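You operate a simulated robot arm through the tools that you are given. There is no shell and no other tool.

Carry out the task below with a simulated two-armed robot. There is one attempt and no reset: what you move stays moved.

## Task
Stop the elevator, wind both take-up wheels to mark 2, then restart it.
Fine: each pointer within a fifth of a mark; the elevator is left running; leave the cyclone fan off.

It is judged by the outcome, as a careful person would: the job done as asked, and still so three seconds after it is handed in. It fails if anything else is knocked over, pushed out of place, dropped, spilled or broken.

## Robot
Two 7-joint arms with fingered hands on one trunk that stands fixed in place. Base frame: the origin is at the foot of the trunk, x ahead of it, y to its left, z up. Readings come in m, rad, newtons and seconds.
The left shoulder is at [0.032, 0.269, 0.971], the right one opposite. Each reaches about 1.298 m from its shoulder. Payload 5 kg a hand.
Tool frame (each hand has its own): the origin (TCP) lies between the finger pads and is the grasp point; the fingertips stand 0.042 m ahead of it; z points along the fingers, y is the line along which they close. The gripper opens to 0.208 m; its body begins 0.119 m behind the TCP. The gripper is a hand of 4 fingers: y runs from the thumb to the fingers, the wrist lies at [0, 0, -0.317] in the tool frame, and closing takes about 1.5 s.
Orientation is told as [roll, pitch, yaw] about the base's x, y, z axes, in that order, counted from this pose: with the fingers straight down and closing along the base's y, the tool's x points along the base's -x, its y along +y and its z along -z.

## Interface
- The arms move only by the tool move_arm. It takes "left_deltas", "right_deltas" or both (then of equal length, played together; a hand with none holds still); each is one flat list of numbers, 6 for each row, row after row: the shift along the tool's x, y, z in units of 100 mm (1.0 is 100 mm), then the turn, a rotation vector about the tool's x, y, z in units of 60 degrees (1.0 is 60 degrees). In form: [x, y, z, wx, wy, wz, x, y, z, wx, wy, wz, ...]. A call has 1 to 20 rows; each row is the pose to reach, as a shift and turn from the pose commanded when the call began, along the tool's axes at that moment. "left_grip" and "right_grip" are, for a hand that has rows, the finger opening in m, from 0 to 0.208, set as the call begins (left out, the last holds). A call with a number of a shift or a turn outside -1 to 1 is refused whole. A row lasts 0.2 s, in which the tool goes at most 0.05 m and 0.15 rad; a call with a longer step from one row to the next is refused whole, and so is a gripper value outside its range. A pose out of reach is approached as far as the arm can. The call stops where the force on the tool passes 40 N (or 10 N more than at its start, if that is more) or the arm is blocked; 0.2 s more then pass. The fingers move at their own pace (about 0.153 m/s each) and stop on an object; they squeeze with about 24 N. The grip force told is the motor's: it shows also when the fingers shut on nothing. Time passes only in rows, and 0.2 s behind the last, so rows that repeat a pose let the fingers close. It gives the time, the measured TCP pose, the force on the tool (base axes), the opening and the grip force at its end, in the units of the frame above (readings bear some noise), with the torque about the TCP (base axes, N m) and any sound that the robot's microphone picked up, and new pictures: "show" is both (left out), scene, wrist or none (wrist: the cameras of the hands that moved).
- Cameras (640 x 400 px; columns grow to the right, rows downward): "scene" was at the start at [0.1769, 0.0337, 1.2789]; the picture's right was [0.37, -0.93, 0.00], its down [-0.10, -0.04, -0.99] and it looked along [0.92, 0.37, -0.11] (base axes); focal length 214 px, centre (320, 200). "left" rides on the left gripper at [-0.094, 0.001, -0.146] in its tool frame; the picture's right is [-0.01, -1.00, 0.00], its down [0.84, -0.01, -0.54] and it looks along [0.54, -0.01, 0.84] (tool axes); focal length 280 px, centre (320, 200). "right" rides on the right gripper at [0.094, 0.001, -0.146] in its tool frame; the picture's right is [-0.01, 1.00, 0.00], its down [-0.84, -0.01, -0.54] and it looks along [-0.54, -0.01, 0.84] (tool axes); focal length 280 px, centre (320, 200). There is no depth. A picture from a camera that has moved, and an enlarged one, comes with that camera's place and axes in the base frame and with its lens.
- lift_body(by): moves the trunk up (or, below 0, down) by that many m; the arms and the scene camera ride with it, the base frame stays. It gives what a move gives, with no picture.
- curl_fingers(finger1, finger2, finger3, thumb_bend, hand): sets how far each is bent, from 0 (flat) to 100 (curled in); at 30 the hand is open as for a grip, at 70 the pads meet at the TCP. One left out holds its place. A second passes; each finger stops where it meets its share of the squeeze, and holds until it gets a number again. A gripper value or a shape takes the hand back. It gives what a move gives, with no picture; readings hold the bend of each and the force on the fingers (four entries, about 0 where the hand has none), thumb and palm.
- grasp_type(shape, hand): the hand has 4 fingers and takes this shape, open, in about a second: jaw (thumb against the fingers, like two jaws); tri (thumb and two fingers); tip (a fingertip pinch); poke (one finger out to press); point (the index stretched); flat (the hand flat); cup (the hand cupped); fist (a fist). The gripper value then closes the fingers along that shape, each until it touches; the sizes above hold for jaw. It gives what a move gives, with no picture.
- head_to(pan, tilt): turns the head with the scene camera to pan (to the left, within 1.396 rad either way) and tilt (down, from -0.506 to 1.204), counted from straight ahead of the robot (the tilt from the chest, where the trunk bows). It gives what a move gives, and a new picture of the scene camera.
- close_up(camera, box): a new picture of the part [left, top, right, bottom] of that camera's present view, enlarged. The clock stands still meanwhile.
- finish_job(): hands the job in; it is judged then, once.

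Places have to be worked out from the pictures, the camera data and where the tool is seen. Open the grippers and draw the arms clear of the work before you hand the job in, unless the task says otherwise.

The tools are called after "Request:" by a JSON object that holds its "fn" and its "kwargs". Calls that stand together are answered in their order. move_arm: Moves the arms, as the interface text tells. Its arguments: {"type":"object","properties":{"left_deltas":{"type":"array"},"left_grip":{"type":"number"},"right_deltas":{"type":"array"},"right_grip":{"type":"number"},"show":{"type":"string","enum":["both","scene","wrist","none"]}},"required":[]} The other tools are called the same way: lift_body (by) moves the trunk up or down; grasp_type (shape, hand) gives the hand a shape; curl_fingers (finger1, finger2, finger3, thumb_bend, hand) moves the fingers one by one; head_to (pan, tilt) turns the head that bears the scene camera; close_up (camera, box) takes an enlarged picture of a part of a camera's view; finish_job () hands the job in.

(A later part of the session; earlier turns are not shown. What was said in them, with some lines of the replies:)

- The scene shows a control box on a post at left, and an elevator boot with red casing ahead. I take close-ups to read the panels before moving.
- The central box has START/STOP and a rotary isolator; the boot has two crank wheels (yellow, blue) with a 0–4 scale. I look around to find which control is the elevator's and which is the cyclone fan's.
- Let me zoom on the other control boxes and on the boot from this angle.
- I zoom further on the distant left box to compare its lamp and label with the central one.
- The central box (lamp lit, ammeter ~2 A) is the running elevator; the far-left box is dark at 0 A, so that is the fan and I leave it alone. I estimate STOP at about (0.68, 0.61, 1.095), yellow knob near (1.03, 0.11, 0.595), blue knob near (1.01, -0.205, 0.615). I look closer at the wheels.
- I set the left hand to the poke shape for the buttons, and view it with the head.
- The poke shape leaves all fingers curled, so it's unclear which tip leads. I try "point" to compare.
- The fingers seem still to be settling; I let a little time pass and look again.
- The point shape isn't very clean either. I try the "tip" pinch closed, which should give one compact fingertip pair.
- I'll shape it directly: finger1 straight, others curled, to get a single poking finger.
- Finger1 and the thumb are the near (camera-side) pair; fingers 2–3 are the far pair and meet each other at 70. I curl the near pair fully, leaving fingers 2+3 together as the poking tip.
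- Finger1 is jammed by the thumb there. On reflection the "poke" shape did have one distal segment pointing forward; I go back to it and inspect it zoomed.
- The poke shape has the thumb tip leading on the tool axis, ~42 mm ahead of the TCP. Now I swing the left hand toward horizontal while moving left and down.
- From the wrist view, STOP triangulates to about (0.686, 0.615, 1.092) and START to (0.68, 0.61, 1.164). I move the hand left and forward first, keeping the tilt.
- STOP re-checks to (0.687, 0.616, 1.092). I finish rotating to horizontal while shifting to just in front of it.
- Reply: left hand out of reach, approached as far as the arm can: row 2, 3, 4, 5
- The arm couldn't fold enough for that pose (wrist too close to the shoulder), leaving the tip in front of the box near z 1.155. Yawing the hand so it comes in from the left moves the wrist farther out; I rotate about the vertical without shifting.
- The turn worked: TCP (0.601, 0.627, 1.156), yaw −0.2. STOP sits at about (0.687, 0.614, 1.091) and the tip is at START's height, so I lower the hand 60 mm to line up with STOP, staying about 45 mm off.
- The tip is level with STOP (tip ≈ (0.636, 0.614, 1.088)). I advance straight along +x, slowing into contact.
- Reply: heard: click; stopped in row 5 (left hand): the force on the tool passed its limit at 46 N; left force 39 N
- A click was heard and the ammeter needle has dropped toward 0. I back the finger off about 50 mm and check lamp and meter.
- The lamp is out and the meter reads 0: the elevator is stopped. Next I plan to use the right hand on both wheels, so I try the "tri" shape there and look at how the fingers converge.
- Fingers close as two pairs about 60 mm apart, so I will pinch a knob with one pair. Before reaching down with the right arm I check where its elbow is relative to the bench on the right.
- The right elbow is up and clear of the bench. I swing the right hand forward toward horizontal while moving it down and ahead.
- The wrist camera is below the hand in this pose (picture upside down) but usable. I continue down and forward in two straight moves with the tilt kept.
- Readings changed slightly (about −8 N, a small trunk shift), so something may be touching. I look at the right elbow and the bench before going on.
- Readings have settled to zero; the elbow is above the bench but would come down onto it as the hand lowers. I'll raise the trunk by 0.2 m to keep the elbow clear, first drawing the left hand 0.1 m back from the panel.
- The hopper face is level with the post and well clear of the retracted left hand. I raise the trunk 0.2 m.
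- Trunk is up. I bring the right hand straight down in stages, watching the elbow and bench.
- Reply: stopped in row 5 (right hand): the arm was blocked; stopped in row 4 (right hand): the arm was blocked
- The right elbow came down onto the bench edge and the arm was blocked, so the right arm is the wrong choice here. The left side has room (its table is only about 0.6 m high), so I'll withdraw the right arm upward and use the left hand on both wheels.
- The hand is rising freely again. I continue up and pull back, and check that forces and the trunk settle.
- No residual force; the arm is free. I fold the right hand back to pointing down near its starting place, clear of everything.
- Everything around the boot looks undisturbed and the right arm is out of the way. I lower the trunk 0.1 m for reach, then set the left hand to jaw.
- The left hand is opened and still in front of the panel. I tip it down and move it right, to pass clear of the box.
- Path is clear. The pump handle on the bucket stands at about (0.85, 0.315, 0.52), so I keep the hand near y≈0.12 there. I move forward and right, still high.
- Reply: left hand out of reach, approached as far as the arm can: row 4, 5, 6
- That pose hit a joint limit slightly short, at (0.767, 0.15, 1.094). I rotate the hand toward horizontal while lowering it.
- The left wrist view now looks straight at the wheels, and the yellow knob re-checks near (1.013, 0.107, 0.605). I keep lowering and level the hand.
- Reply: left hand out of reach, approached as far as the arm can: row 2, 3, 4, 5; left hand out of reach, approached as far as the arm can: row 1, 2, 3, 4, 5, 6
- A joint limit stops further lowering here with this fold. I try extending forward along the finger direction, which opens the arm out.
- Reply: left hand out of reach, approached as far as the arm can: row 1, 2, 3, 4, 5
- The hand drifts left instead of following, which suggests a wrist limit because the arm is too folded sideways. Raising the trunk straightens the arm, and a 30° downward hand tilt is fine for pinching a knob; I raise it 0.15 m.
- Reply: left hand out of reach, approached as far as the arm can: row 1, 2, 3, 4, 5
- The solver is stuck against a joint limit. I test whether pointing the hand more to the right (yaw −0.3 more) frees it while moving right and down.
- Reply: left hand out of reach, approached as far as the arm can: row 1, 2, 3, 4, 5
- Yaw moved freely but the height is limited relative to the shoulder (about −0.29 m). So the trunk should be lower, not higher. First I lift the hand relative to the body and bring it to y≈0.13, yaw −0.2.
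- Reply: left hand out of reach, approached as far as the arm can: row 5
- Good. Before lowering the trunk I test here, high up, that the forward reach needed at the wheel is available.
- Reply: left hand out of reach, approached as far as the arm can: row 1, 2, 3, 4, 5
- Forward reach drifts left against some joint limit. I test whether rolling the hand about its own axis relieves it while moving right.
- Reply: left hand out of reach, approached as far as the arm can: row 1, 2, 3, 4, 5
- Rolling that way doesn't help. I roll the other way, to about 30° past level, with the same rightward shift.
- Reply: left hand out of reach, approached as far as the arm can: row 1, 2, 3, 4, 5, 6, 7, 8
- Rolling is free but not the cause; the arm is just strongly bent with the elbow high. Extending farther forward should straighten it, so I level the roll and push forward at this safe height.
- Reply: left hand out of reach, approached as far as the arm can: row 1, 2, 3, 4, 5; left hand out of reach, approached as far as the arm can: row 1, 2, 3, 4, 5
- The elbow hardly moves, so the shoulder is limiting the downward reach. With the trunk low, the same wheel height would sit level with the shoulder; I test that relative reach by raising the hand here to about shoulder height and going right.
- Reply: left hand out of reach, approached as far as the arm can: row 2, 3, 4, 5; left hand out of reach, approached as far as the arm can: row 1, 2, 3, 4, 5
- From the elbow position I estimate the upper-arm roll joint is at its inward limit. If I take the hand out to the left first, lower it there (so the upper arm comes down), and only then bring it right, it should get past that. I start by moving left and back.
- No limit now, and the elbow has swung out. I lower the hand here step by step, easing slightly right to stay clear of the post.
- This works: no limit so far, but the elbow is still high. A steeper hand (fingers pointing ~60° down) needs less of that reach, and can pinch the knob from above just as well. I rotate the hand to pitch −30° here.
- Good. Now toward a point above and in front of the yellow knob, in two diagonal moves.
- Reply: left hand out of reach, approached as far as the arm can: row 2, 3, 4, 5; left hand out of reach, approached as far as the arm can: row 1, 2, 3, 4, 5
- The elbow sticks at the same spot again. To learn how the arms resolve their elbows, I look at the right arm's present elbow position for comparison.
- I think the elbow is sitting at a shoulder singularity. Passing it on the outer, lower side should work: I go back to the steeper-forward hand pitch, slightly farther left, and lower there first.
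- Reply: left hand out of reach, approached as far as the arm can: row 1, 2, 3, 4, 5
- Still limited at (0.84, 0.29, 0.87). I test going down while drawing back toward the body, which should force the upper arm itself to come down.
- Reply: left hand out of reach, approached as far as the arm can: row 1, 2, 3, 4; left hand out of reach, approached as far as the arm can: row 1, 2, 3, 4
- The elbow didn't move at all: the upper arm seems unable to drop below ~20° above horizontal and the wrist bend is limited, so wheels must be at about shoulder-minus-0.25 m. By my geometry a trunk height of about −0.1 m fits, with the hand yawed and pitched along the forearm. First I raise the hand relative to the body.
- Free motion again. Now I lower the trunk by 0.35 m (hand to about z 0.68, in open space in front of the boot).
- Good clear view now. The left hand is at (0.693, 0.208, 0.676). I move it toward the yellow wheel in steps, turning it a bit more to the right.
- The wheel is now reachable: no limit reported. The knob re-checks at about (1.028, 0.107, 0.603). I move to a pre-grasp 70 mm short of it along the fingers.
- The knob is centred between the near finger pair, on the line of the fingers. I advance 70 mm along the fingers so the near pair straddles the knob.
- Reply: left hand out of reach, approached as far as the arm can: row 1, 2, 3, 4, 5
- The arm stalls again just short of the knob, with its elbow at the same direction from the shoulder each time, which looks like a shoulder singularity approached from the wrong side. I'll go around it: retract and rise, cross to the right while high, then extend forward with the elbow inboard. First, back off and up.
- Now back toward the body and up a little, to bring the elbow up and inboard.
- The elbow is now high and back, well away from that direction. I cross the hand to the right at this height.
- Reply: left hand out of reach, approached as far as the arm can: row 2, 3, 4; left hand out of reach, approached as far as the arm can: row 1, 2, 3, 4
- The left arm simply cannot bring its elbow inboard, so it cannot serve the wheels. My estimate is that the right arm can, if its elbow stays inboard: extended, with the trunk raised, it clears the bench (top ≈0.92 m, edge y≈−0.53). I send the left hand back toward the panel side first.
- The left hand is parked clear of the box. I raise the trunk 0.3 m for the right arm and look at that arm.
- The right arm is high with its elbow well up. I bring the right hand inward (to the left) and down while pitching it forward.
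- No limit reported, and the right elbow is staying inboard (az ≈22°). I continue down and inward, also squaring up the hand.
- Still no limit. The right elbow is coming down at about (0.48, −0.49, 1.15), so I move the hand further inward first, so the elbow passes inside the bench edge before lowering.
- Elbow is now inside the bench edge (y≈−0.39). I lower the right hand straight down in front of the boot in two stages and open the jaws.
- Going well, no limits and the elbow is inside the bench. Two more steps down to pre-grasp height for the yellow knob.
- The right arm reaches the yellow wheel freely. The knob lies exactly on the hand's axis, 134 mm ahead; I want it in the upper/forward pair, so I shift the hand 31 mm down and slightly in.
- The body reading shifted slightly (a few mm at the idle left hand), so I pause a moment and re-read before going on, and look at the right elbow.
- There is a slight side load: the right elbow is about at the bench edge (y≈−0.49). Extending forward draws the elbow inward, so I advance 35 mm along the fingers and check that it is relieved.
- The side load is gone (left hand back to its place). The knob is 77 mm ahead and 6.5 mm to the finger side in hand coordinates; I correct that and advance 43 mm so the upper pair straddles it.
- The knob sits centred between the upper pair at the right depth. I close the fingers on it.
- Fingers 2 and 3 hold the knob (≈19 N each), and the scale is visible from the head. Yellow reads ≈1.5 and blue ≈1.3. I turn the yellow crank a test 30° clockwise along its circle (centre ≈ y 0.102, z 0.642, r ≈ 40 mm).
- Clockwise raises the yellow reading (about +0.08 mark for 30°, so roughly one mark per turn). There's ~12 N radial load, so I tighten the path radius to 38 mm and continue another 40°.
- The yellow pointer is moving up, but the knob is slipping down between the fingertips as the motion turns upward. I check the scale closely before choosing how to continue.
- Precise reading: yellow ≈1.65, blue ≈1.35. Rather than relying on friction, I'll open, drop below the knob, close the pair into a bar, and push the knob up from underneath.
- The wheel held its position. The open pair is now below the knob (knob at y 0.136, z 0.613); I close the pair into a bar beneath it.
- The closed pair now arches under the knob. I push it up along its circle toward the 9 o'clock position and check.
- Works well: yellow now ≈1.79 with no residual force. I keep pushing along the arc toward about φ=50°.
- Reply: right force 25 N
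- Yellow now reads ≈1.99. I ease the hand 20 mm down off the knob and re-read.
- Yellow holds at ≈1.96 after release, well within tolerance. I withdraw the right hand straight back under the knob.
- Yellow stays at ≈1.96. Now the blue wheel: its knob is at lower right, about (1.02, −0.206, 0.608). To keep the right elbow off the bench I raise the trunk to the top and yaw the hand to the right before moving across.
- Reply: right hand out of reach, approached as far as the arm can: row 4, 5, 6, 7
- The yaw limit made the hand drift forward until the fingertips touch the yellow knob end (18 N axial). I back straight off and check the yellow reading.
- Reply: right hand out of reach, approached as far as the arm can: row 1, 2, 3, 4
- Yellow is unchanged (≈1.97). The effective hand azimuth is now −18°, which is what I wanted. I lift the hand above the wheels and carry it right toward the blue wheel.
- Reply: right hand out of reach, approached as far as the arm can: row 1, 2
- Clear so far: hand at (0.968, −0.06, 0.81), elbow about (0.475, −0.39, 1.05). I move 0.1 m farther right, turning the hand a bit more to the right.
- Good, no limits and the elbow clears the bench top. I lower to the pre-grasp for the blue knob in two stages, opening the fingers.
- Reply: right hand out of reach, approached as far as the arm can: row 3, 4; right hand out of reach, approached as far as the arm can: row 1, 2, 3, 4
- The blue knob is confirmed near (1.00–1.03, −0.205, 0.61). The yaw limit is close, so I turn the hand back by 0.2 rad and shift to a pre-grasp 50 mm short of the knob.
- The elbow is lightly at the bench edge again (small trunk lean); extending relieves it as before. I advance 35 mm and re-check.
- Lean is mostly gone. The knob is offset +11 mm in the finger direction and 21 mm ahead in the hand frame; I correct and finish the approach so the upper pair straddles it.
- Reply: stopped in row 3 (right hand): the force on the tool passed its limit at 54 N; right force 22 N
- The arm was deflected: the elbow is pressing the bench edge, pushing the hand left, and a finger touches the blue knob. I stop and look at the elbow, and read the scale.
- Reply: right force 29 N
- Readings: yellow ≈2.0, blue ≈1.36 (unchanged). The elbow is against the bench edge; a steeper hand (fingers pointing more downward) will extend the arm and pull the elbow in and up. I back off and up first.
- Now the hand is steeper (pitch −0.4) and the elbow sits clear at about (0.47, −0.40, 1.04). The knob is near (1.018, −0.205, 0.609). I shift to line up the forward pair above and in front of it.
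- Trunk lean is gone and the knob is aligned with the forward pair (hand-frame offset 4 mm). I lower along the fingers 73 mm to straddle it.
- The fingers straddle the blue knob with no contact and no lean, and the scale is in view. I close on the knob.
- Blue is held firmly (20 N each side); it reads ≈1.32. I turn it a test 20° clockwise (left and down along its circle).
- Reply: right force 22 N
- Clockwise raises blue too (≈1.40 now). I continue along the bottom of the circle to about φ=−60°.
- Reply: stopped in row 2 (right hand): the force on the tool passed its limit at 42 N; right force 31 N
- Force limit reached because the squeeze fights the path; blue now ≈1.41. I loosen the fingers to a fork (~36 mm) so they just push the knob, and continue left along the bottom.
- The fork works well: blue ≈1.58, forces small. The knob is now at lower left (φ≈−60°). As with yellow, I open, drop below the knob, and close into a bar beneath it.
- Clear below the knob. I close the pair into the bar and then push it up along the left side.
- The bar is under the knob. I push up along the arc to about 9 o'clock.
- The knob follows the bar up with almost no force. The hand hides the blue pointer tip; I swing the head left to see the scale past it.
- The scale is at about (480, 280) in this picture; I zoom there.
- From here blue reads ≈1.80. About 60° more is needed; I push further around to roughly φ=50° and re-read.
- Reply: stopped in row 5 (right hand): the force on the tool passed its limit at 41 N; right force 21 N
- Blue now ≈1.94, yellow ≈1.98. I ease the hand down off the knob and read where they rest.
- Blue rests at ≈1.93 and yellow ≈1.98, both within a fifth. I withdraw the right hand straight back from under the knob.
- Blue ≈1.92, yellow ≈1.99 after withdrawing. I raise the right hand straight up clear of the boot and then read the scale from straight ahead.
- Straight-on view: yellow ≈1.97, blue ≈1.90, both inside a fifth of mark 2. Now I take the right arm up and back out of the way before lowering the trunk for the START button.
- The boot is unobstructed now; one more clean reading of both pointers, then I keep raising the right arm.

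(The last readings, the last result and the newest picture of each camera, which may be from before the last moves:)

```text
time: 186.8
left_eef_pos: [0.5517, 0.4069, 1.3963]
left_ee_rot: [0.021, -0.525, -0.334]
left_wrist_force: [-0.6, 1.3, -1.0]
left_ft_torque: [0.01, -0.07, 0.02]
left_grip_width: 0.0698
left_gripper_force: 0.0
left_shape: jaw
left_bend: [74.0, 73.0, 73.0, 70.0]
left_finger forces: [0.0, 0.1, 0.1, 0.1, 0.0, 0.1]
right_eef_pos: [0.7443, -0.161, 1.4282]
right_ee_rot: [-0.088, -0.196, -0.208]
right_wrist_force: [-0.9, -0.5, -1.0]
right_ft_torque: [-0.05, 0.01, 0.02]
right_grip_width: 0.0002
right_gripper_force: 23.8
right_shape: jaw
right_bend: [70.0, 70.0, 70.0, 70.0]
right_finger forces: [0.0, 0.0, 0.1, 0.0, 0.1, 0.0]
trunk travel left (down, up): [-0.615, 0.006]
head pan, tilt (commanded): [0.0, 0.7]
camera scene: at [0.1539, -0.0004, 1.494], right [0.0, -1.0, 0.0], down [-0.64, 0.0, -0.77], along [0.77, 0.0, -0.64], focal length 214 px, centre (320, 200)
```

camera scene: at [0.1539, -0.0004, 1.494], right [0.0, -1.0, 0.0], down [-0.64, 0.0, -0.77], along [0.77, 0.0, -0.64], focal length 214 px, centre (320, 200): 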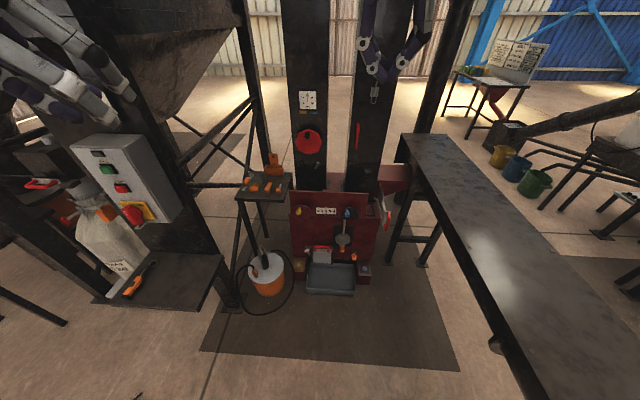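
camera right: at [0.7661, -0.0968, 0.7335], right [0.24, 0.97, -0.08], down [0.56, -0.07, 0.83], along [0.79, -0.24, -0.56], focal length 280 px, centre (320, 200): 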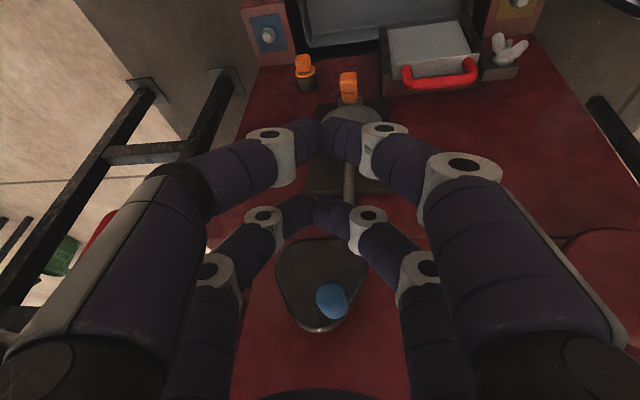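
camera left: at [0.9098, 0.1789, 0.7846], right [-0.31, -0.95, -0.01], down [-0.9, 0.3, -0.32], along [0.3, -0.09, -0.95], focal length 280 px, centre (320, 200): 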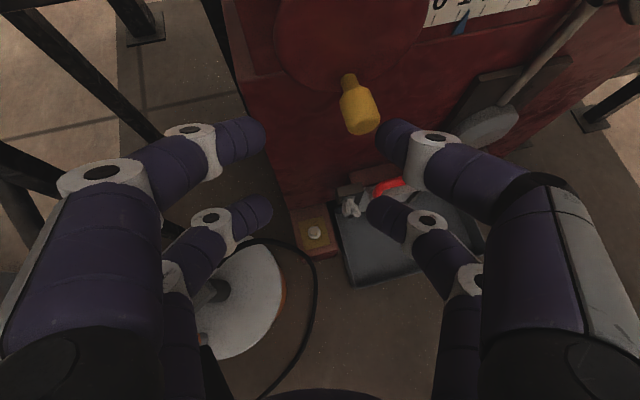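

Final readings before restart: yellow ≈1.98, blue ≈1.90. The right arm is up and clear. I lower the trunk 0.165 m and set the left hand to the poke shape.

Request:
{"fn": "lift_body", "kwargs": {"by": -0.165}}

Request:
{"fn": "grasp_type", "kwargs": {"hand": "left", "shape": "poke"}}

Request:
{"fn": "head_to", "kwargs": {"pan": 0.75, "tilt": 0.2}}

```text
time: 188.7
left_eef_pos: [0.5518, 0.406, 1.2323]
left_ee_rot: [0.02, -0.524, -0.335]
left_wrist_force: [-0.5, 0.9, 0.7]
left_ft_torque: [0.01, -0.02, 0.0]
left_grip_width: 0.0705
left_gripper_force: 0.2
left_shape: jaw
left_bend: [74.0, 73.0, 73.0, 70.0]
left_finger forces: [0.0, 0.1, 0.0, 0.0, 0.1, 0.1]
right_eef_pos: [0.7441, -0.1602, 1.263]
right_ee_rot: [-0.091, -0.194, -0.207]
right_wrist_force: [-0.5, 0.2, 0.3]
right_ft_torque: [0.06, -0.04, 0.0]
right_grip_width: 0.0
right_gripper_force: 23.7
right_shape: jaw
right_bend: [70.0, 70.0, 70.0, 70.0]
right_finger forces: [0.0, 0.1, 0.1, 0.0, 0.0, 0.1]
trunk travel left (down, up): [-0.45, 0.171]
head pan, tilt (commanded): [0.0, 0.7]
```

```text
time: 189.6
left_eef_pos: [0.5522, 0.4066, 1.2324]
left_ee_rot: [0.02, -0.524, -0.334]
left_wrist_force: [-0.3, -0.3, -0.1]
left_ft_torque: [-0.01, 0.0, -0.02]
left_grip_width: 0.0
left_gripper_force: 0.0
left_shape: poke
left_bend: [100.0, 100.0, 100.0, 33.0]
left_finger forces: [0.0, 0.0, 0.1, 0.0, 0.1, 0.0]
right_eef_pos: [0.7453, -0.1591, 1.2623]
right_ee_rot: [-0.088, -0.196, -0.209]
right_wrist_force: [0.3, -0.3, -1.1]
right_ft_torque: [0.0, 0.01, -0.01]
right_grip_width: 0.0001
right_gripper_force: 23.8
right_shape: jaw
right_bend: [70.0, 70.0, 70.0, 70.0]
right_finger forces: [0.0, 0.0, 0.0, 0.1, 0.1, 0.0]
trunk travel left (down, up): [-0.45, 0.171]
head pan, tilt (commanded): [0.0, 0.7]
```

```text
time: 190.7
left_eef_pos: [0.553, 0.4058, 1.2322]
left_ee_rot: [0.022, -0.523, -0.337]
left_wrist_force: [-0.8, -0.4, 0.4]
left_ft_torque: [-0.01, -0.01, -0.01]
left_grip_width: 0.0
left_gripper_force: 0.0
left_shape: poke
left_bend: [100.0, 100.0, 100.0, 33.0]
left_finger forces: [0.0, 0.1, 0.0, 0.1, 0.1, 0.1]
right_eef_pos: [0.7449, -0.1594, 1.2632]
right_ee_rot: [-0.091, -0.194, -0.209]
right_wrist_force: [0.4, -0.3, -0.2]
right_ft_torque: [-0.01, 0.02, 0.0]
right_grip_width: 0.0
right_gripper_force: 23.9
right_shape: jaw
right_bend: [70.0, 70.0, 70.0, 70.0]
right_finger forces: [0.0, 0.0, 0.0, 0.0, 0.0, 0.0]
trunk travel left (down, up): [-0.45, 0.171]
head pan, tilt (commanded): [0.75, 0.201]
camera scene: at [0.1433, 0.0631, 1.3733], right [0.68, -0.73, 0.0], down [-0.15, -0.14, -0.98], along [0.72, 0.67, -0.2], focal length 214 px, centre (320, 200)
```

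scene: 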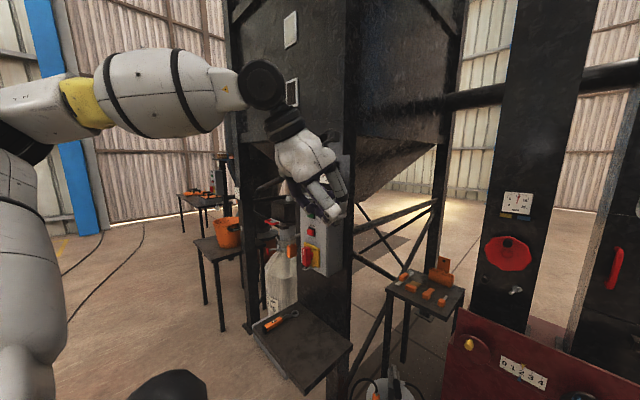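

Now I move the left hand back and left, to in front of the panel, squaring its yaw.

Request:
{"fn": "move_arm", "kwargs": {"left_deltas": [0.179, 0.22, -0.146, -0.016, 0, -0.028, 0.357, 0.439, -0.293, -0.032, 0, -0.056, 0.536, 0.659, -0.44, -0.049, 0, -0.085, 0.715, 0.878, -0.586, -0.065, 0, -0.113], "show": "none"}}

Request:
{"fn": "move_arm", "kwargs": {"left_deltas": [0.0, 0.12, 0.0, 0, -0.125, 0, 0.0, 0.25, 0.0, 0, -0.25, 0, 0.0, 0.37, 0.0, 0, -0.375, 0, 0.0, 0.5, 0.0, 0, -0.5, 0, 0.05, 0.62, 0.05, 0, -0.625, 0, 0.1, 0.74, 0.1, 0, -0.75, 0, 0.15, 0.86, 0.15, 0, -0.875, 0, 0.2, 0.98, 0.2, 0, -1.0, 0], "show": "both"}}

```text
time: 191.7
left_eef_pos: [0.4941, 0.5176, 1.2481]
left_ee_rot: [0.023, -0.525, -0.198]
left_wrist_force: [-0.7, 0.7, 0.1]
left_ft_torque: [-0.02, 0.0, 0.01]
left_grip_width: 0.0
left_gripper_force: 0.0
left_shape: poke
left_bend: [100.0, 100.0, 100.0, 33.0]
left_finger forces: [0.0, 0.0, 0.0, 0.0, 0.0, 0.1]
right_eef_pos: [0.7451, -0.1587, 1.2635]
right_ee_rot: [-0.089, -0.194, -0.207]
right_wrist_force: [0.0, 0.1, 0.7]
right_ft_torque: [-0.1, -0.01, -0.01]
right_grip_width: 0.0
right_gripper_force: 24.0
right_shape: jaw
right_bend: [70.0, 70.0, 70.0, 70.0]
right_finger forces: [0.0, 0.0, 0.0, 0.1, 0.1, 0.0]
trunk travel left (down, up): [-0.45, 0.171]
head pan, tilt (commanded): [0.75, 0.201]
```

```text
time: 193.5
left_eef_pos: [0.5072, 0.6172, 1.22]
left_ee_rot: [1.583, -1.554, -1.77]
left_wrist_force: [4.3, 0.4, -5.0]
left_ft_torque: [-0.16, -0.78, -0.17]
left_grip_width: 0.0
left_gripper_force: 0.0
left_shape: poke
left_bend: [100.0, 100.0, 100.0, 33.0]
left_finger forces: [0.0, 0.1, 0.0, 0.0, 0.0, 0.0]
right_eef_pos: [0.7454, -0.1582, 1.2625]
right_ee_rot: [-0.089, -0.196, -0.208]
right_wrist_force: [0.3, -0.6, 0.6]
right_ft_torque: [0.02, 0.05, -0.01]
right_grip_width: 0.0
right_gripper_force: 23.7
right_shape: jaw
right_bend: [70.0, 70.0, 70.0, 70.0]
right_finger forces: [0.1, 0.0, 0.0, 0.0, 0.1, 0.0]
trunk travel left (down, up): [-0.45, 0.171]
head pan, tilt (commanded): [0.75, 0.201]
camera scene: at [0.1449, 0.0642, 1.3727], right [0.68, -0.73, 0.0], down [-0.15, -0.14, -0.98], along [0.72, 0.67, -0.2], focal length 214 px, centre (320, 200)
camera left: at [0.364, 0.6438, 1.3129], right [-0.19, -0.98, 0.0], down [-0.53, 0.1, -0.84], along [0.83, -0.16, -0.54], focal length 280 px, centre (320, 200)
```

scene: 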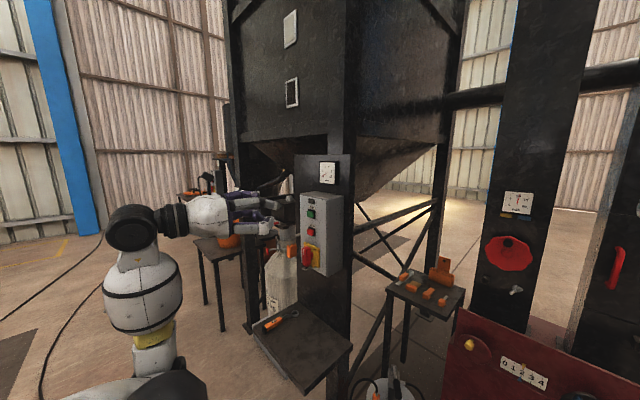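
left: 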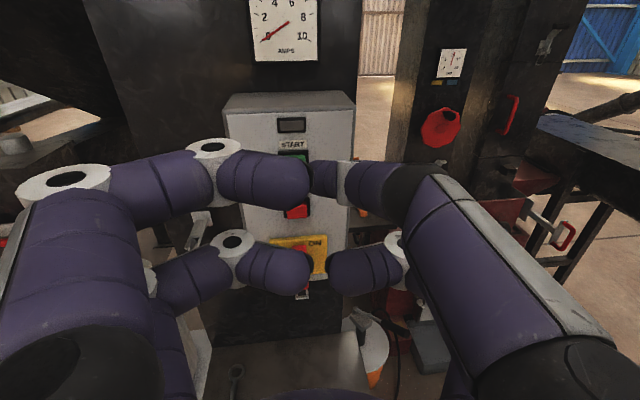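

The left hand is level in front of the panel; lamp off, meter at 0. START is at about (0.68, 0.615, 1.163); I lower and move in to about 40 mm from it.

Request:
{"fn": "move_arm", "kwargs": {"left_deltas": [0.26, 0.05, 0.2, 0, 0, 0, 0.52, 0.1, 0.4, 0, 0, 0, 0.52, 0.16, 0.65, 0, 0, 0, 0.52, 0.21, 0.9, 0, 0, 0, 0.52, 0.21, 0.9, 0, 0, 0], "show": "both"}}

Request:
{"fn": "close_up", "kwargs": {"camera": "scene", "box": [220, 150, 380, 290]}}

Request:
{"fn": "close_up", "kwargs": {"camera": "left", "box": [200, 60, 440, 210]}}

```text
time: 194.7
left_eef_pos: [0.5984, 0.6218, 1.1708]
left_ee_rot: [1.668, -1.554, -1.856]
left_wrist_force: [-0.2, 0.0, -0.4]
left_ft_torque: [-0.01, -0.03, -0.07]
left_grip_width: 0.0
left_gripper_force: 0.0
left_shape: poke
left_bend: [100.0, 100.0, 100.0, 33.0]
left_finger forces: [0.0, 0.0, 0.0, 0.0, 0.0, 0.0]
right_eef_pos: [0.7445, -0.1587, 1.2625]
right_ee_rot: [-0.089, -0.197, -0.209]
right_wrist_force: [0.0, -0.6, 0.0]
right_ft_torque: [0.02, 0.05, -0.01]
right_grip_width: 0.0
right_gripper_force: 23.6
right_shape: jaw
right_bend: [70.0, 70.0, 70.0, 70.0]
right_finger forces: [0.0, 0.0, 0.1, 0.1, 0.1, 0.0]
trunk travel left (down, up): [-0.45, 0.171]
head pan, tilt (commanded): [0.75, 0.201]
camera scene: at [0.1435, 0.0632, 1.3733], right [0.68, -0.73, 0.0], down [-0.15, -0.14, -0.98], along [0.72, 0.67, -0.2], focal length 214 px, centre (320, 200)
camera left: at [0.4554, 0.6486, 1.2627], right [-0.19, -0.98, 0.0], down [-0.53, 0.1, -0.84], along [0.83, -0.16, -0.54], focal length 280 px, centre (320, 200)
```

scene: 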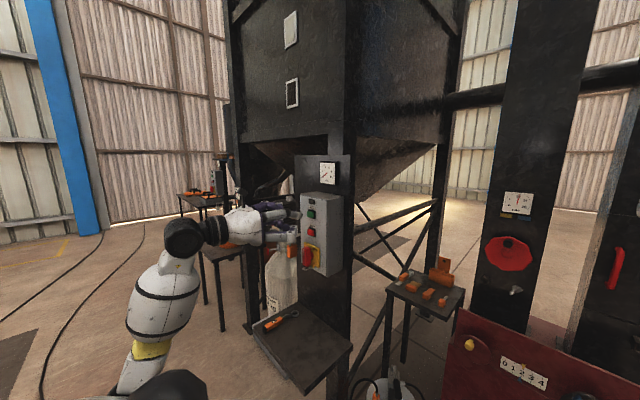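
left: 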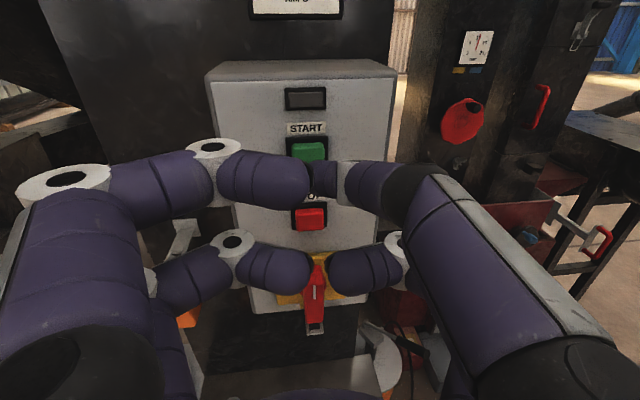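

```text
2.86 times, centred on (300, 220) of scene
camera zoom: at [0.1435, 0.0632, 1.3733], right [0.68, -0.73, 0.0], down [-0.15, -0.14, -0.98], along [0.72, 0.67, -0.2], focal length 613 px, centre (377, 143)
```

zoom: 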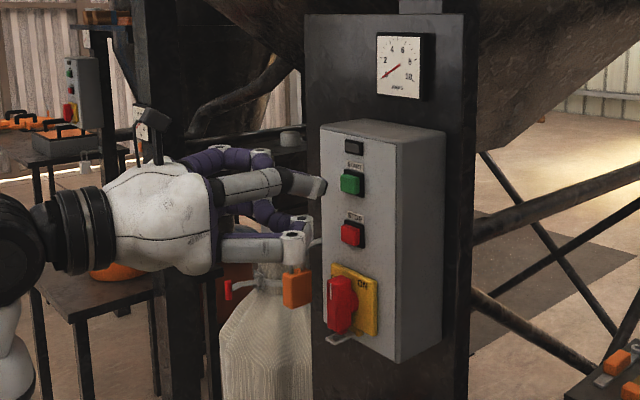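

```text
2.67 times, centred on (320, 135) of left
camera zoom: at [0.4554, 0.6486, 1.2627], right [-0.19, -0.98, 0.0], down [-0.53, 0.1, -0.84], along [0.83, -0.16, -0.54], focal length 748 px, centre (320, 373)
```

zoom: 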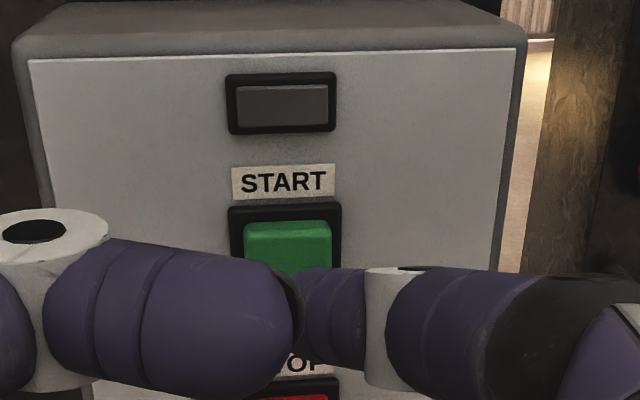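

The tip is level with START (tip z≈1.167, button ≈1.165) and centred. I press forward, slowing into contact.

Request:
{"fn": "move_arm", "kwargs": {"left_deltas": [0.03, 0.037, 0.197, 0, 0, 0, 0.03, 0.06, 0.315, 0, 0, 0, 0.03, 0.07, 0.365, 0, 0, 0, 0.03, 0.079, 0.413, 0, 0, 0, 0.03, 0.088, 0.462, 0, 0, 0, 0.03, 0.097, 0.511, 0, 0, 0], "show": "both"}}

Request:
{"fn": "close_up", "kwargs": {"camera": "scene", "box": [220, 150, 380, 290]}}

```text
time: 196.0
left_eef_pos: [0.6412, 0.6189, 1.1699]
left_ee_rot: [1.659, -1.549, -1.846]
left_wrist_force: [-40.5, -1.7, -8.3]
left_ft_torque: [0.11, 0.35, -0.32]
left_grip_width: 0.0
left_gripper_force: 0.0
left_shape: poke
left_bend: [100.0, 100.0, 100.0, 33.0]
left_finger forces: [0.0, 0.0, 0.0, 0.0, 39.9, 0.0]
right_eef_pos: [0.7436, -0.1584, 1.2628]
right_ee_rot: [-0.09, -0.197, -0.205]
right_wrist_force: [-0.6, -1.1, -0.6]
right_ft_torque: [-0.01, 0.03, 0.04]
right_grip_width: 0.0001
right_gripper_force: 23.9
right_shape: jaw
right_bend: [70.0, 70.0, 70.0, 70.0]
right_finger forces: [0.0, 0.1, 0.0, 0.0, 0.1, 0.0]
trunk travel left (down, up): [-0.45, 0.171]
head pan, tilt (commanded): [0.75, 0.201]
heard: click
stopped in row 6 (left hand): the force on the tool passed its limit at 46 N (the readings are from after the stop); the commanded pose is now the measured one
camera scene: at [0.141, 0.0635, 1.3735], right [0.68, -0.73, 0.0], down [-0.14, -0.14, -0.98], along [0.72, 0.67, -0.2], focal length 214 px, centre (320, 200)
camera left: at [0.4983, 0.6465, 1.2617], right [-0.19, -0.98, -0.01], down [-0.53, 0.11, -0.84], along [0.83, -0.16, -0.54], focal length 280 px, centre (320, 200)
```

scene: 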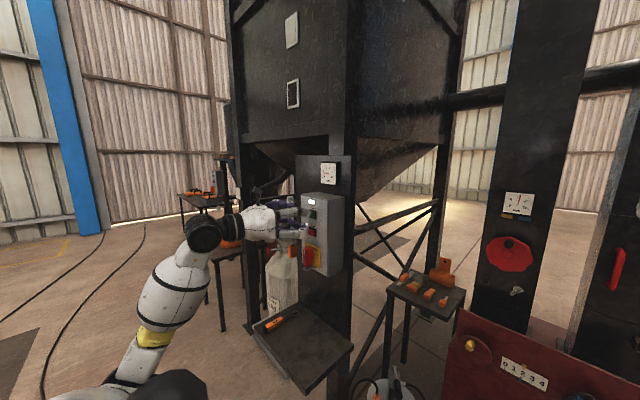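
left: 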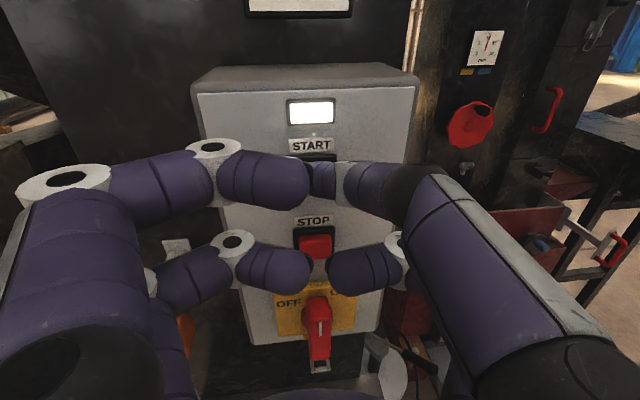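

```text
2.86 times, centred on (300, 220) of scene
camera zoom: at [0.141, 0.0635, 1.3735], right [0.68, -0.73, 0.0], down [-0.14, -0.14, -0.98], along [0.72, 0.67, -0.2], focal length 613 px, centre (377, 143)
```

zoom: 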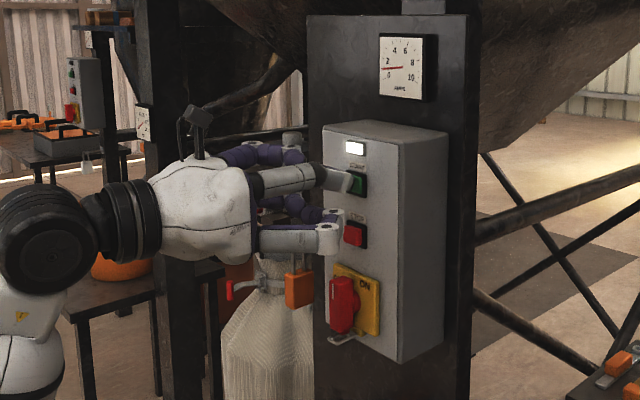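

Click heard, the lamp is lit and the ammeter is rising. I back the finger straight off, keeping clear of STOP below.

Request:
{"fn": "move_arm", "kwargs": {"left_deltas": [0, -0.037, -0.197, 0, 0, 0, 0, -0.08, -0.4, 0, 0, 0, 0, -0.13, -0.65, 0, 0, 0, 0, -0.19, -0.95, 0, 0, 0], "show": "scene"}}

Request:
{"fn": "close_up", "kwargs": {"camera": "scene", "box": [220, 150, 380, 290]}}

```text
time: 197.0
left_eef_pos: [0.5484, 0.6188, 1.167]
left_ee_rot: [1.581, -1.552, -1.772]
left_wrist_force: [-0.3, 0.1, 0.3]
left_ft_torque: [-0.01, -0.02, -0.02]
left_grip_width: 0.0
left_gripper_force: 0.0
left_shape: poke
left_bend: [100.0, 100.0, 100.0, 33.0]
left_finger forces: [0.0, 0.0, 0.0, 0.0, 0.0, 0.0]
right_eef_pos: [0.744, -0.1599, 1.2629]
right_ee_rot: [-0.09, -0.196, -0.208]
right_wrist_force: [0.8, 0.8, -0.7]
right_ft_torque: [0.01, 0.01, 0.02]
right_grip_width: 0.0
right_gripper_force: 23.7
right_shape: jaw
right_bend: [70.0, 70.0, 70.0, 70.0]
right_finger forces: [0.0, 0.0, 0.0, 0.1, 0.0, 0.1]
trunk travel left (down, up): [-0.45, 0.171]
head pan, tilt (commanded): [0.75, 0.201]
camera scene: at [0.1435, 0.0633, 1.3734], right [0.68, -0.73, 0.0], down [-0.15, -0.14, -0.98], along [0.72, 0.67, -0.2], focal length 214 px, centre (320, 200)
```

scene: 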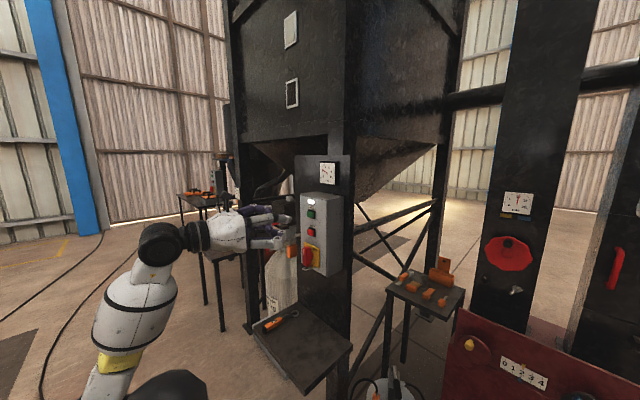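

```text
2.86 times, centred on (300, 220) of scene
camera zoom: at [0.1435, 0.0633, 1.3734], right [0.68, -0.73, 0.0], down [-0.15, -0.14, -0.98], along [0.72, 0.67, -0.2], focal length 613 px, centre (377, 143)
```

zoom: 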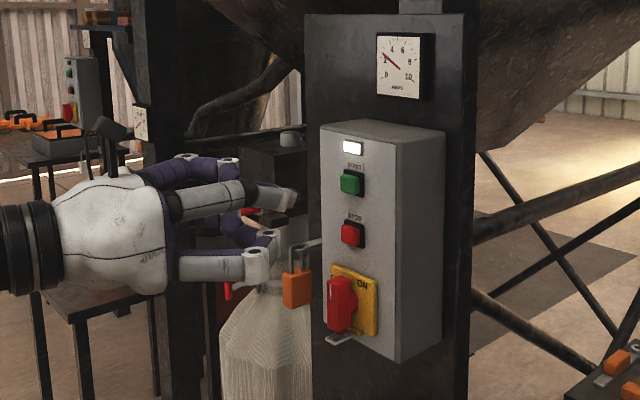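

The elevator is running (lamp lit, ≈2.5 A). I draw the left hand further back, open both hands, and check the scale and the fan box.

Request:
{"fn": "move_arm", "kwargs": {"left_deltas": [-0.05, -0.03, -0.16, 0, 0, 0, -0.1, -0.06, -0.33, 0, 0, 0, -0.15, -0.09, -0.49, 0, 0, 0], "show": "none"}}

Request:
{"fn": "grasp_type", "kwargs": {"hand": "left", "shape": "jaw"}}

Request:
{"fn": "grasp_type", "kwargs": {"hand": "right", "shape": "jaw"}}

Request:
{"fn": "head_to", "kwargs": {"pan": 0.15, "tilt": 0.6}}

```text
time: 197.8
left_eef_pos: [0.4973, 0.6184, 1.1835]
left_ee_rot: [1.603, -1.551, -1.796]
left_wrist_force: [0.2, 0.7, -0.3]
left_ft_torque: [-0.02, -0.02, 0.0]
left_grip_width: 0.0
left_gripper_force: 0.1
left_shape: poke
left_bend: [100.0, 100.0, 100.0, 33.0]
left_finger forces: [0.0, 0.0, 0.0, 0.0, 0.0, 0.0]
right_eef_pos: [0.745, -0.1591, 1.2616]
right_ee_rot: [-0.088, -0.195, -0.209]
right_wrist_force: [0.3, -0.1, 0.0]
right_ft_torque: [-0.01, 0.01, 0.0]
right_grip_width: 0.0002
right_gripper_force: 23.5
right_shape: jaw
right_bend: [70.0, 70.0, 70.0, 70.0]
right_finger forces: [0.0, 0.0, 0.0, 0.1, 0.1, 0.1]
trunk travel left (down, up): [-0.45, 0.171]
head pan, tilt (commanded): [0.75, 0.201]
```

```text
time: 198.7
left_eef_pos: [0.4995, 0.6179, 1.1818]
left_ee_rot: [1.611, -1.552, -1.801]
left_wrist_force: [0.3, -0.3, -0.3]
left_ft_torque: [-0.01, 0.07, 0.0]
left_grip_width: 0.2081
left_gripper_force: 0.1
left_shape: jaw
left_bend: [30.0, 30.0, 30.0, 30.0]
left_finger forces: [0.0, 0.0, 0.0, 0.0, 0.0, 0.0]
right_eef_pos: [0.744, -0.1597, 1.264]
right_ee_rot: [-0.09, -0.194, -0.208]
right_wrist_force: [-0.9, -0.4, -0.5]
right_ft_torque: [-0.03, 0.01, 0.0]
right_grip_width: 0.0
right_gripper_force: 23.7
right_shape: jaw
right_bend: [70.0, 70.0, 70.0, 70.0]
right_finger forces: [0.1, 0.0, 0.0, 0.0, 0.1, 0.1]
trunk travel left (down, up): [-0.45, 0.171]
head pan, tilt (commanded): [0.75, 0.201]
```

```text
time: 199.6
left_eef_pos: [0.4996, 0.6181, 1.1825]
left_ee_rot: [1.606, -1.552, -1.798]
left_wrist_force: [0.0, -0.7, 1.1]
left_ft_torque: [0.01, -0.02, 0.02]
left_grip_width: 0.2076
left_gripper_force: 0.1
left_shape: jaw
left_bend: [30.0, 30.0, 30.0, 30.0]
left_finger forces: [0.0, 0.0, 0.0, 0.1, 0.0, 0.0]
right_eef_pos: [0.7451, -0.159, 1.2633]
right_ee_rot: [-0.089, -0.197, -0.208]
right_wrist_force: [-0.3, 0.0, 0.1]
right_ft_torque: [-0.01, -0.01, -0.05]
right_grip_width: 0.2079
right_gripper_force: 0.1
right_shape: jaw
right_bend: [30.0, 30.0, 30.0, 30.0]
right_finger forces: [0.0, 0.0, 0.0, 0.0, 0.0, 0.0]
trunk travel left (down, up): [-0.45, 0.171]
head pan, tilt (commanded): [0.75, 0.201]
```

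```text
time: 200.6
left_eef_pos: [0.4985, 0.6189, 1.1824]
left_ee_rot: [1.606, -1.551, -1.798]
left_wrist_force: [1.1, 0.5, -1.1]
left_ft_torque: [0.02, 0.0, 0.02]
left_grip_width: 0.208
left_gripper_force: 0.1
left_shape: jaw
left_bend: [30.0, 30.0, 30.0, 30.0]
left_finger forces: [0.0, 0.0, 0.0, 0.0, 0.1, 0.1]
right_eef_pos: [0.7444, -0.1591, 1.2627]
right_ee_rot: [-0.089, -0.197, -0.208]
right_wrist_force: [0.3, 0.3, 0.7]
right_ft_torque: [0.0, 0.01, -0.03]
right_grip_width: 0.2077
right_gripper_force: 0.0
right_shape: jaw
right_bend: [30.0, 30.0, 30.0, 30.0]
right_finger forces: [0.1, 0.1, 0.0, 0.0, 0.0, 0.0]
trunk travel left (down, up): [-0.45, 0.171]
head pan, tilt (commanded): [0.15, 0.6]
camera scene: at [0.1625, 0.0129, 1.3366], right [0.15, -0.99, 0.0], down [-0.56, -0.08, -0.83], along [0.82, 0.12, -0.56], focal length 214 px, centre (320, 200)
```

scene: 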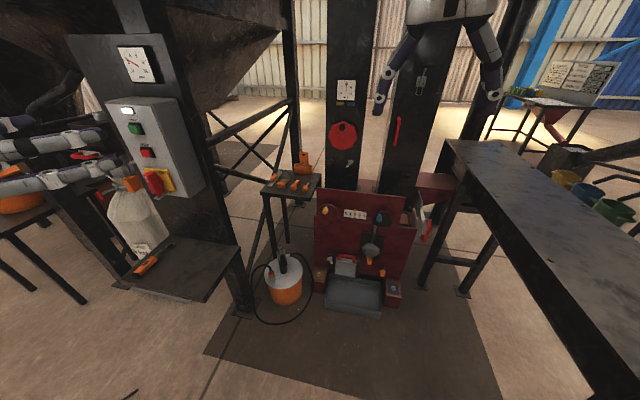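

Everything stands in place with the elevator running. I zoom on the scale, the box and the surroundings for a final check.

Request:
{"fn": "close_up", "kwargs": {"camera": "scene", "box": [338, 203, 373, 225]}}

Request:
{"fn": "close_up", "kwargs": {"camera": "scene", "box": [250, 150, 470, 320]}}

Request:
{"fn": "close_up", "kwargs": {"camera": "scene", "box": [90, 30, 220, 210]}}

Request:
{"fn": "head_to", "kwargs": {"pan": 0.8, "tilt": 0.1}}

Request:
{"fn": "close_up", "kwargs": {"camera": "scene", "box": [190, 140, 290, 230]}}

```text
16.00 times, centred on (356, 214) of scene
camera zoom: at [0.1625, 0.0129, 1.3366], right [0.15, -0.99, 0.0], down [-0.56, -0.08, -0.83], along [0.82, 0.12, -0.56], focal length 3432 px, centre (-248, -24)
```

zoom: 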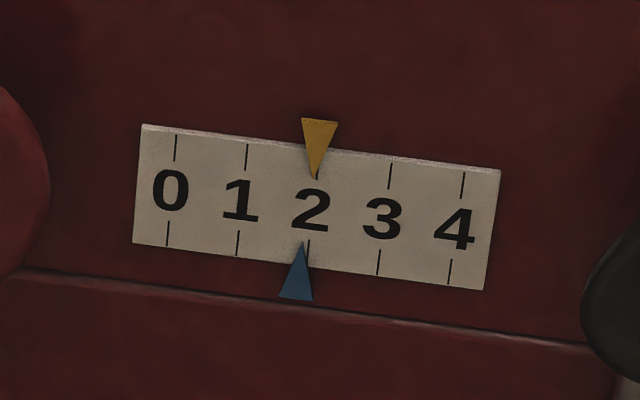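

```text
2.35 times, centred on (360, 235) of scene
camera zoom: at [0.1625, 0.0129, 1.3366], right [0.15, -0.99, 0.0], down [-0.56, -0.08, -0.83], along [0.82, 0.12, -0.56], focal length 505 px, centre (226, 118)
```

zoom: 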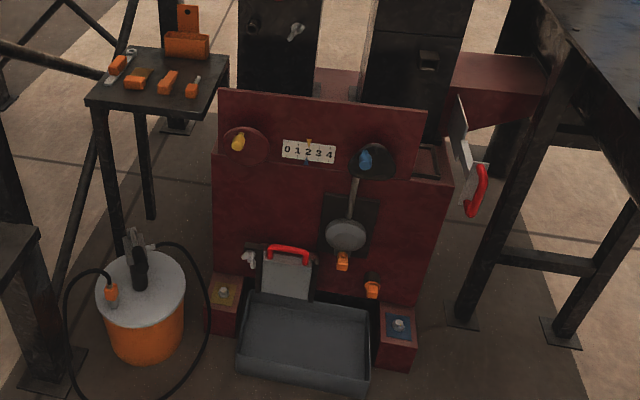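

```text
2.22 times, centred on (155, 120) of scene
camera zoom: at [0.1625, 0.0129, 1.3366], right [0.15, -0.99, 0.0], down [-0.56, -0.08, -0.83], along [0.82, 0.12, -0.56], focal length 477 px, centre (687, 378)
```

zoom: 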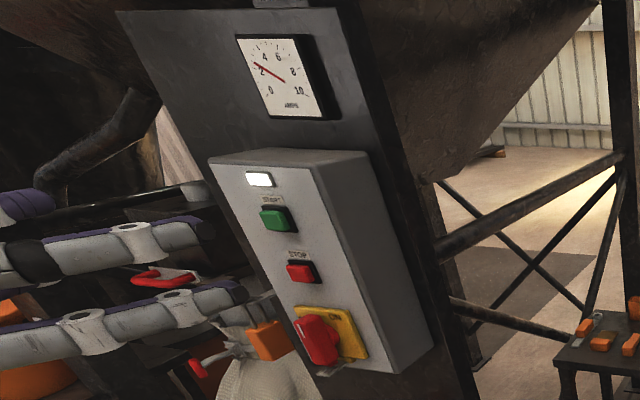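

```text
time: 201.6
left_eef_pos: [0.4994, 0.6183, 1.1833]
left_ee_rot: [1.607, -1.551, -1.797]
left_wrist_force: [-0.2, 0.2, 0.7]
left_ft_torque: [0.0, -0.01, 0.02]
left_grip_width: 0.2081
left_gripper_force: 0.1
left_shape: jaw
left_bend: [30.0, 30.0, 30.0, 30.0]
left_finger forces: [0.1, 0.1, 0.0, 0.0, 0.1, 0.1]
right_eef_pos: [0.7458, -0.16, 1.2619]
right_ee_rot: [-0.088, -0.195, -0.207]
right_wrist_force: [-0.3, -0.3, 0.2]
right_ft_torque: [0.01, 0.0, -0.01]
right_grip_width: 0.2078
right_gripper_force: 0.1
right_shape: jaw
right_bend: [30.0, 30.0, 30.0, 30.0]
right_finger forces: [0.0, 0.1, 0.0, 0.0, 0.0, 0.1]
trunk travel left (down, up): [-0.45, 0.171]
head pan, tilt (commanded): [0.799, 0.099]
camera scene: at [0.1393, 0.0655, 1.3827], right [0.72, -0.7, 0.0], down [-0.07, -0.07, -0.99], along [0.69, 0.71, -0.1], focal length 214 px, centre (320, 200)
```

scene: 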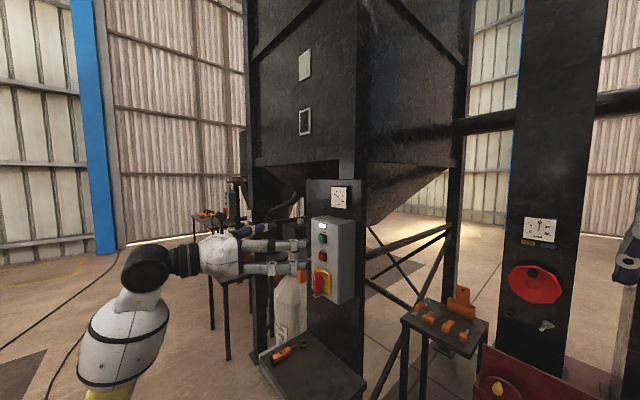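

```text
4.44 times, centred on (240, 185) of scene
camera zoom: at [0.1393, 0.0655, 1.3827], right [0.72, -0.7, 0.0], down [-0.07, -0.07, -0.99], along [0.69, 0.71, -0.1], focal length 953 px, centre (676, 267)
```

zoom: 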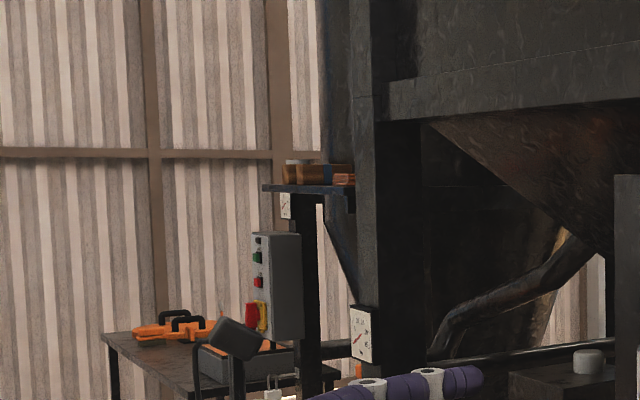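

Running check: yellow ≈1.98, blue ≈1.89, elevator lamp lit with ≈2.3 A, fan box dark, nothing displaced. I draw the left hand away from the panel before handing in.

Request:
{"fn": "move_arm", "kwargs": {"left_deltas": [-0.0625, -0.1225, 0.0, 0, 0.125, 0, -0.125, -0.245, 0.0, 0, 0.25, 0, -0.1875, -0.3675, 0.0, 0, 0.375, 0, -0.25, -0.49, 0.0, 0, 0.5, 0, -0.3125, -0.6125, 0.0, 0, 0.625, 0, -0.375, -0.735, 0.0, 0, 0.75, 0, -0.4375, -0.8575, 0.0, 0, 0.875, 0, -0.5, -0.98, 0.0, 0, 1.0, 0], "show": "none"}}

Request:
{"fn": "head_to", "kwargs": {"pan": 0.5, "tilt": 0.35}}

Request:
{"fn": "close_up", "kwargs": {"camera": "scene", "box": [140, 80, 300, 240]}}

```text
time: 203.4
left_eef_pos: [0.4813, 0.5212, 1.2315]
left_ee_rot: [0.022, -0.524, -0.201]
left_wrist_force: [1.1, -0.9, -0.1]
left_ft_torque: [0.12, 0.02, 0.05]
left_grip_width: 0.2079
left_gripper_force: 0.0
left_shape: jaw
left_bend: [30.0, 30.0, 30.0, 30.0]
left_finger forces: [0.1, 0.0, 0.0, 0.0, 0.0, 0.1]
right_eef_pos: [0.7458, -0.1615, 1.2624]
right_ee_rot: [-0.088, -0.197, -0.21]
right_wrist_force: [-0.3, -1.3, 0.0]
right_ft_torque: [0.28, 0.04, 0.02]
right_grip_width: 0.2081
right_gripper_force: 0.1
right_shape: jaw
right_bend: [30.0, 30.0, 30.0, 30.0]
right_finger forces: [0.0, 0.1, 0.1, 0.0, 0.0, 0.0]
trunk travel left (down, up): [-0.45, 0.171]
head pan, tilt (commanded): [0.799, 0.099]
```

```text
time: 204.2
left_eef_pos: [0.4807, 0.5205, 1.2307]
left_ee_rot: [0.023, -0.526, -0.202]
left_wrist_force: [-1.4, -1.4, 0.0]
left_ft_torque: [0.02, 0.02, 0.08]
left_grip_width: 0.2079
left_gripper_force: 0.1
left_shape: jaw
left_bend: [30.0, 30.0, 30.0, 30.0]
left_finger forces: [0.0, 0.0, 0.0, 0.1, 0.1, 0.0]
right_eef_pos: [0.7448, -0.1592, 1.2625]
right_ee_rot: [-0.089, -0.196, -0.209]
right_wrist_force: [-0.1, 0.2, -0.3]
right_ft_torque: [0.05, -0.03, 0.01]
right_grip_width: 0.2078
right_gripper_force: 0.1
right_shape: jaw
right_bend: [30.0, 30.0, 30.0, 30.0]
right_finger forces: [0.0, 0.0, 0.1, 0.0, 0.2, 0.1]
trunk travel left (down, up): [-0.45, 0.171]
head pan, tilt (commanded): [0.499, 0.351]
camera scene: at [0.1568, 0.0439, 1.3594], right [0.48, -0.88, 0.0], down [-0.3, -0.16, -0.94], along [0.82, 0.45, -0.34], focal length 214 px, centre (320, 200)
```

scene: 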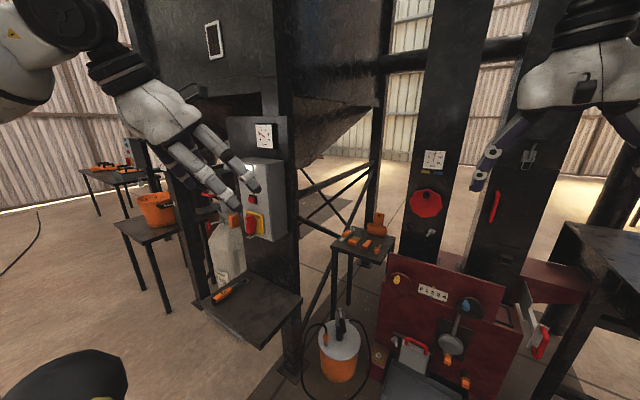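

```text
2.50 times, centred on (220, 160) of scene
camera zoom: at [0.1568, 0.0439, 1.3594], right [0.48, -0.88, 0.0], down [-0.3, -0.16, -0.94], along [0.82, 0.45, -0.34], focal length 536 px, centre (570, 300)
```

zoom: 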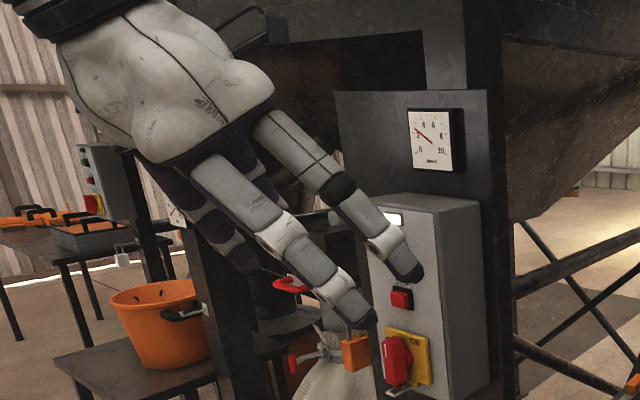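

Lamp lit and the motor drawing current, both pointers within a fifth of mark 2, fan box dark, both hands open and clear of the work. I hand the job in.

Request:
{"fn": "finish_job", "kwargs": {}}

```text
The job is handed in.
```

I stopped the elevator, wound both take-up wheels to mark 2, and restarted it. I then handed the job in; the result hasn't come back.

- **Yellow pointer:** about 1.98, so well within a fifth of a mark.
- **Blue pointer:** about 1.89. This is inside the allowed fifth but short of the mark. I left it because another turn meant working the right arm beside the bench again.
- **Elevator:** running, with its lamp lit and the ammeter near 2 A.
- **Cyclone fan:** I took the far-left box, dark and at 0 A, to be the fan's. I never touched it, and it was still dark at the last check.

While reaching for the wheels, the right arm was blocked once by the bench. Its elbow also leaned on the bench edge a few times, pushing the hand off course at the blue wheel. The fingertips also touched the end of the yellow knob at one point. The wheel readings were unchanged after those contacts at the wheels, and the later pictures showed nothing out of place. Both hands were open and drawn back at the end.
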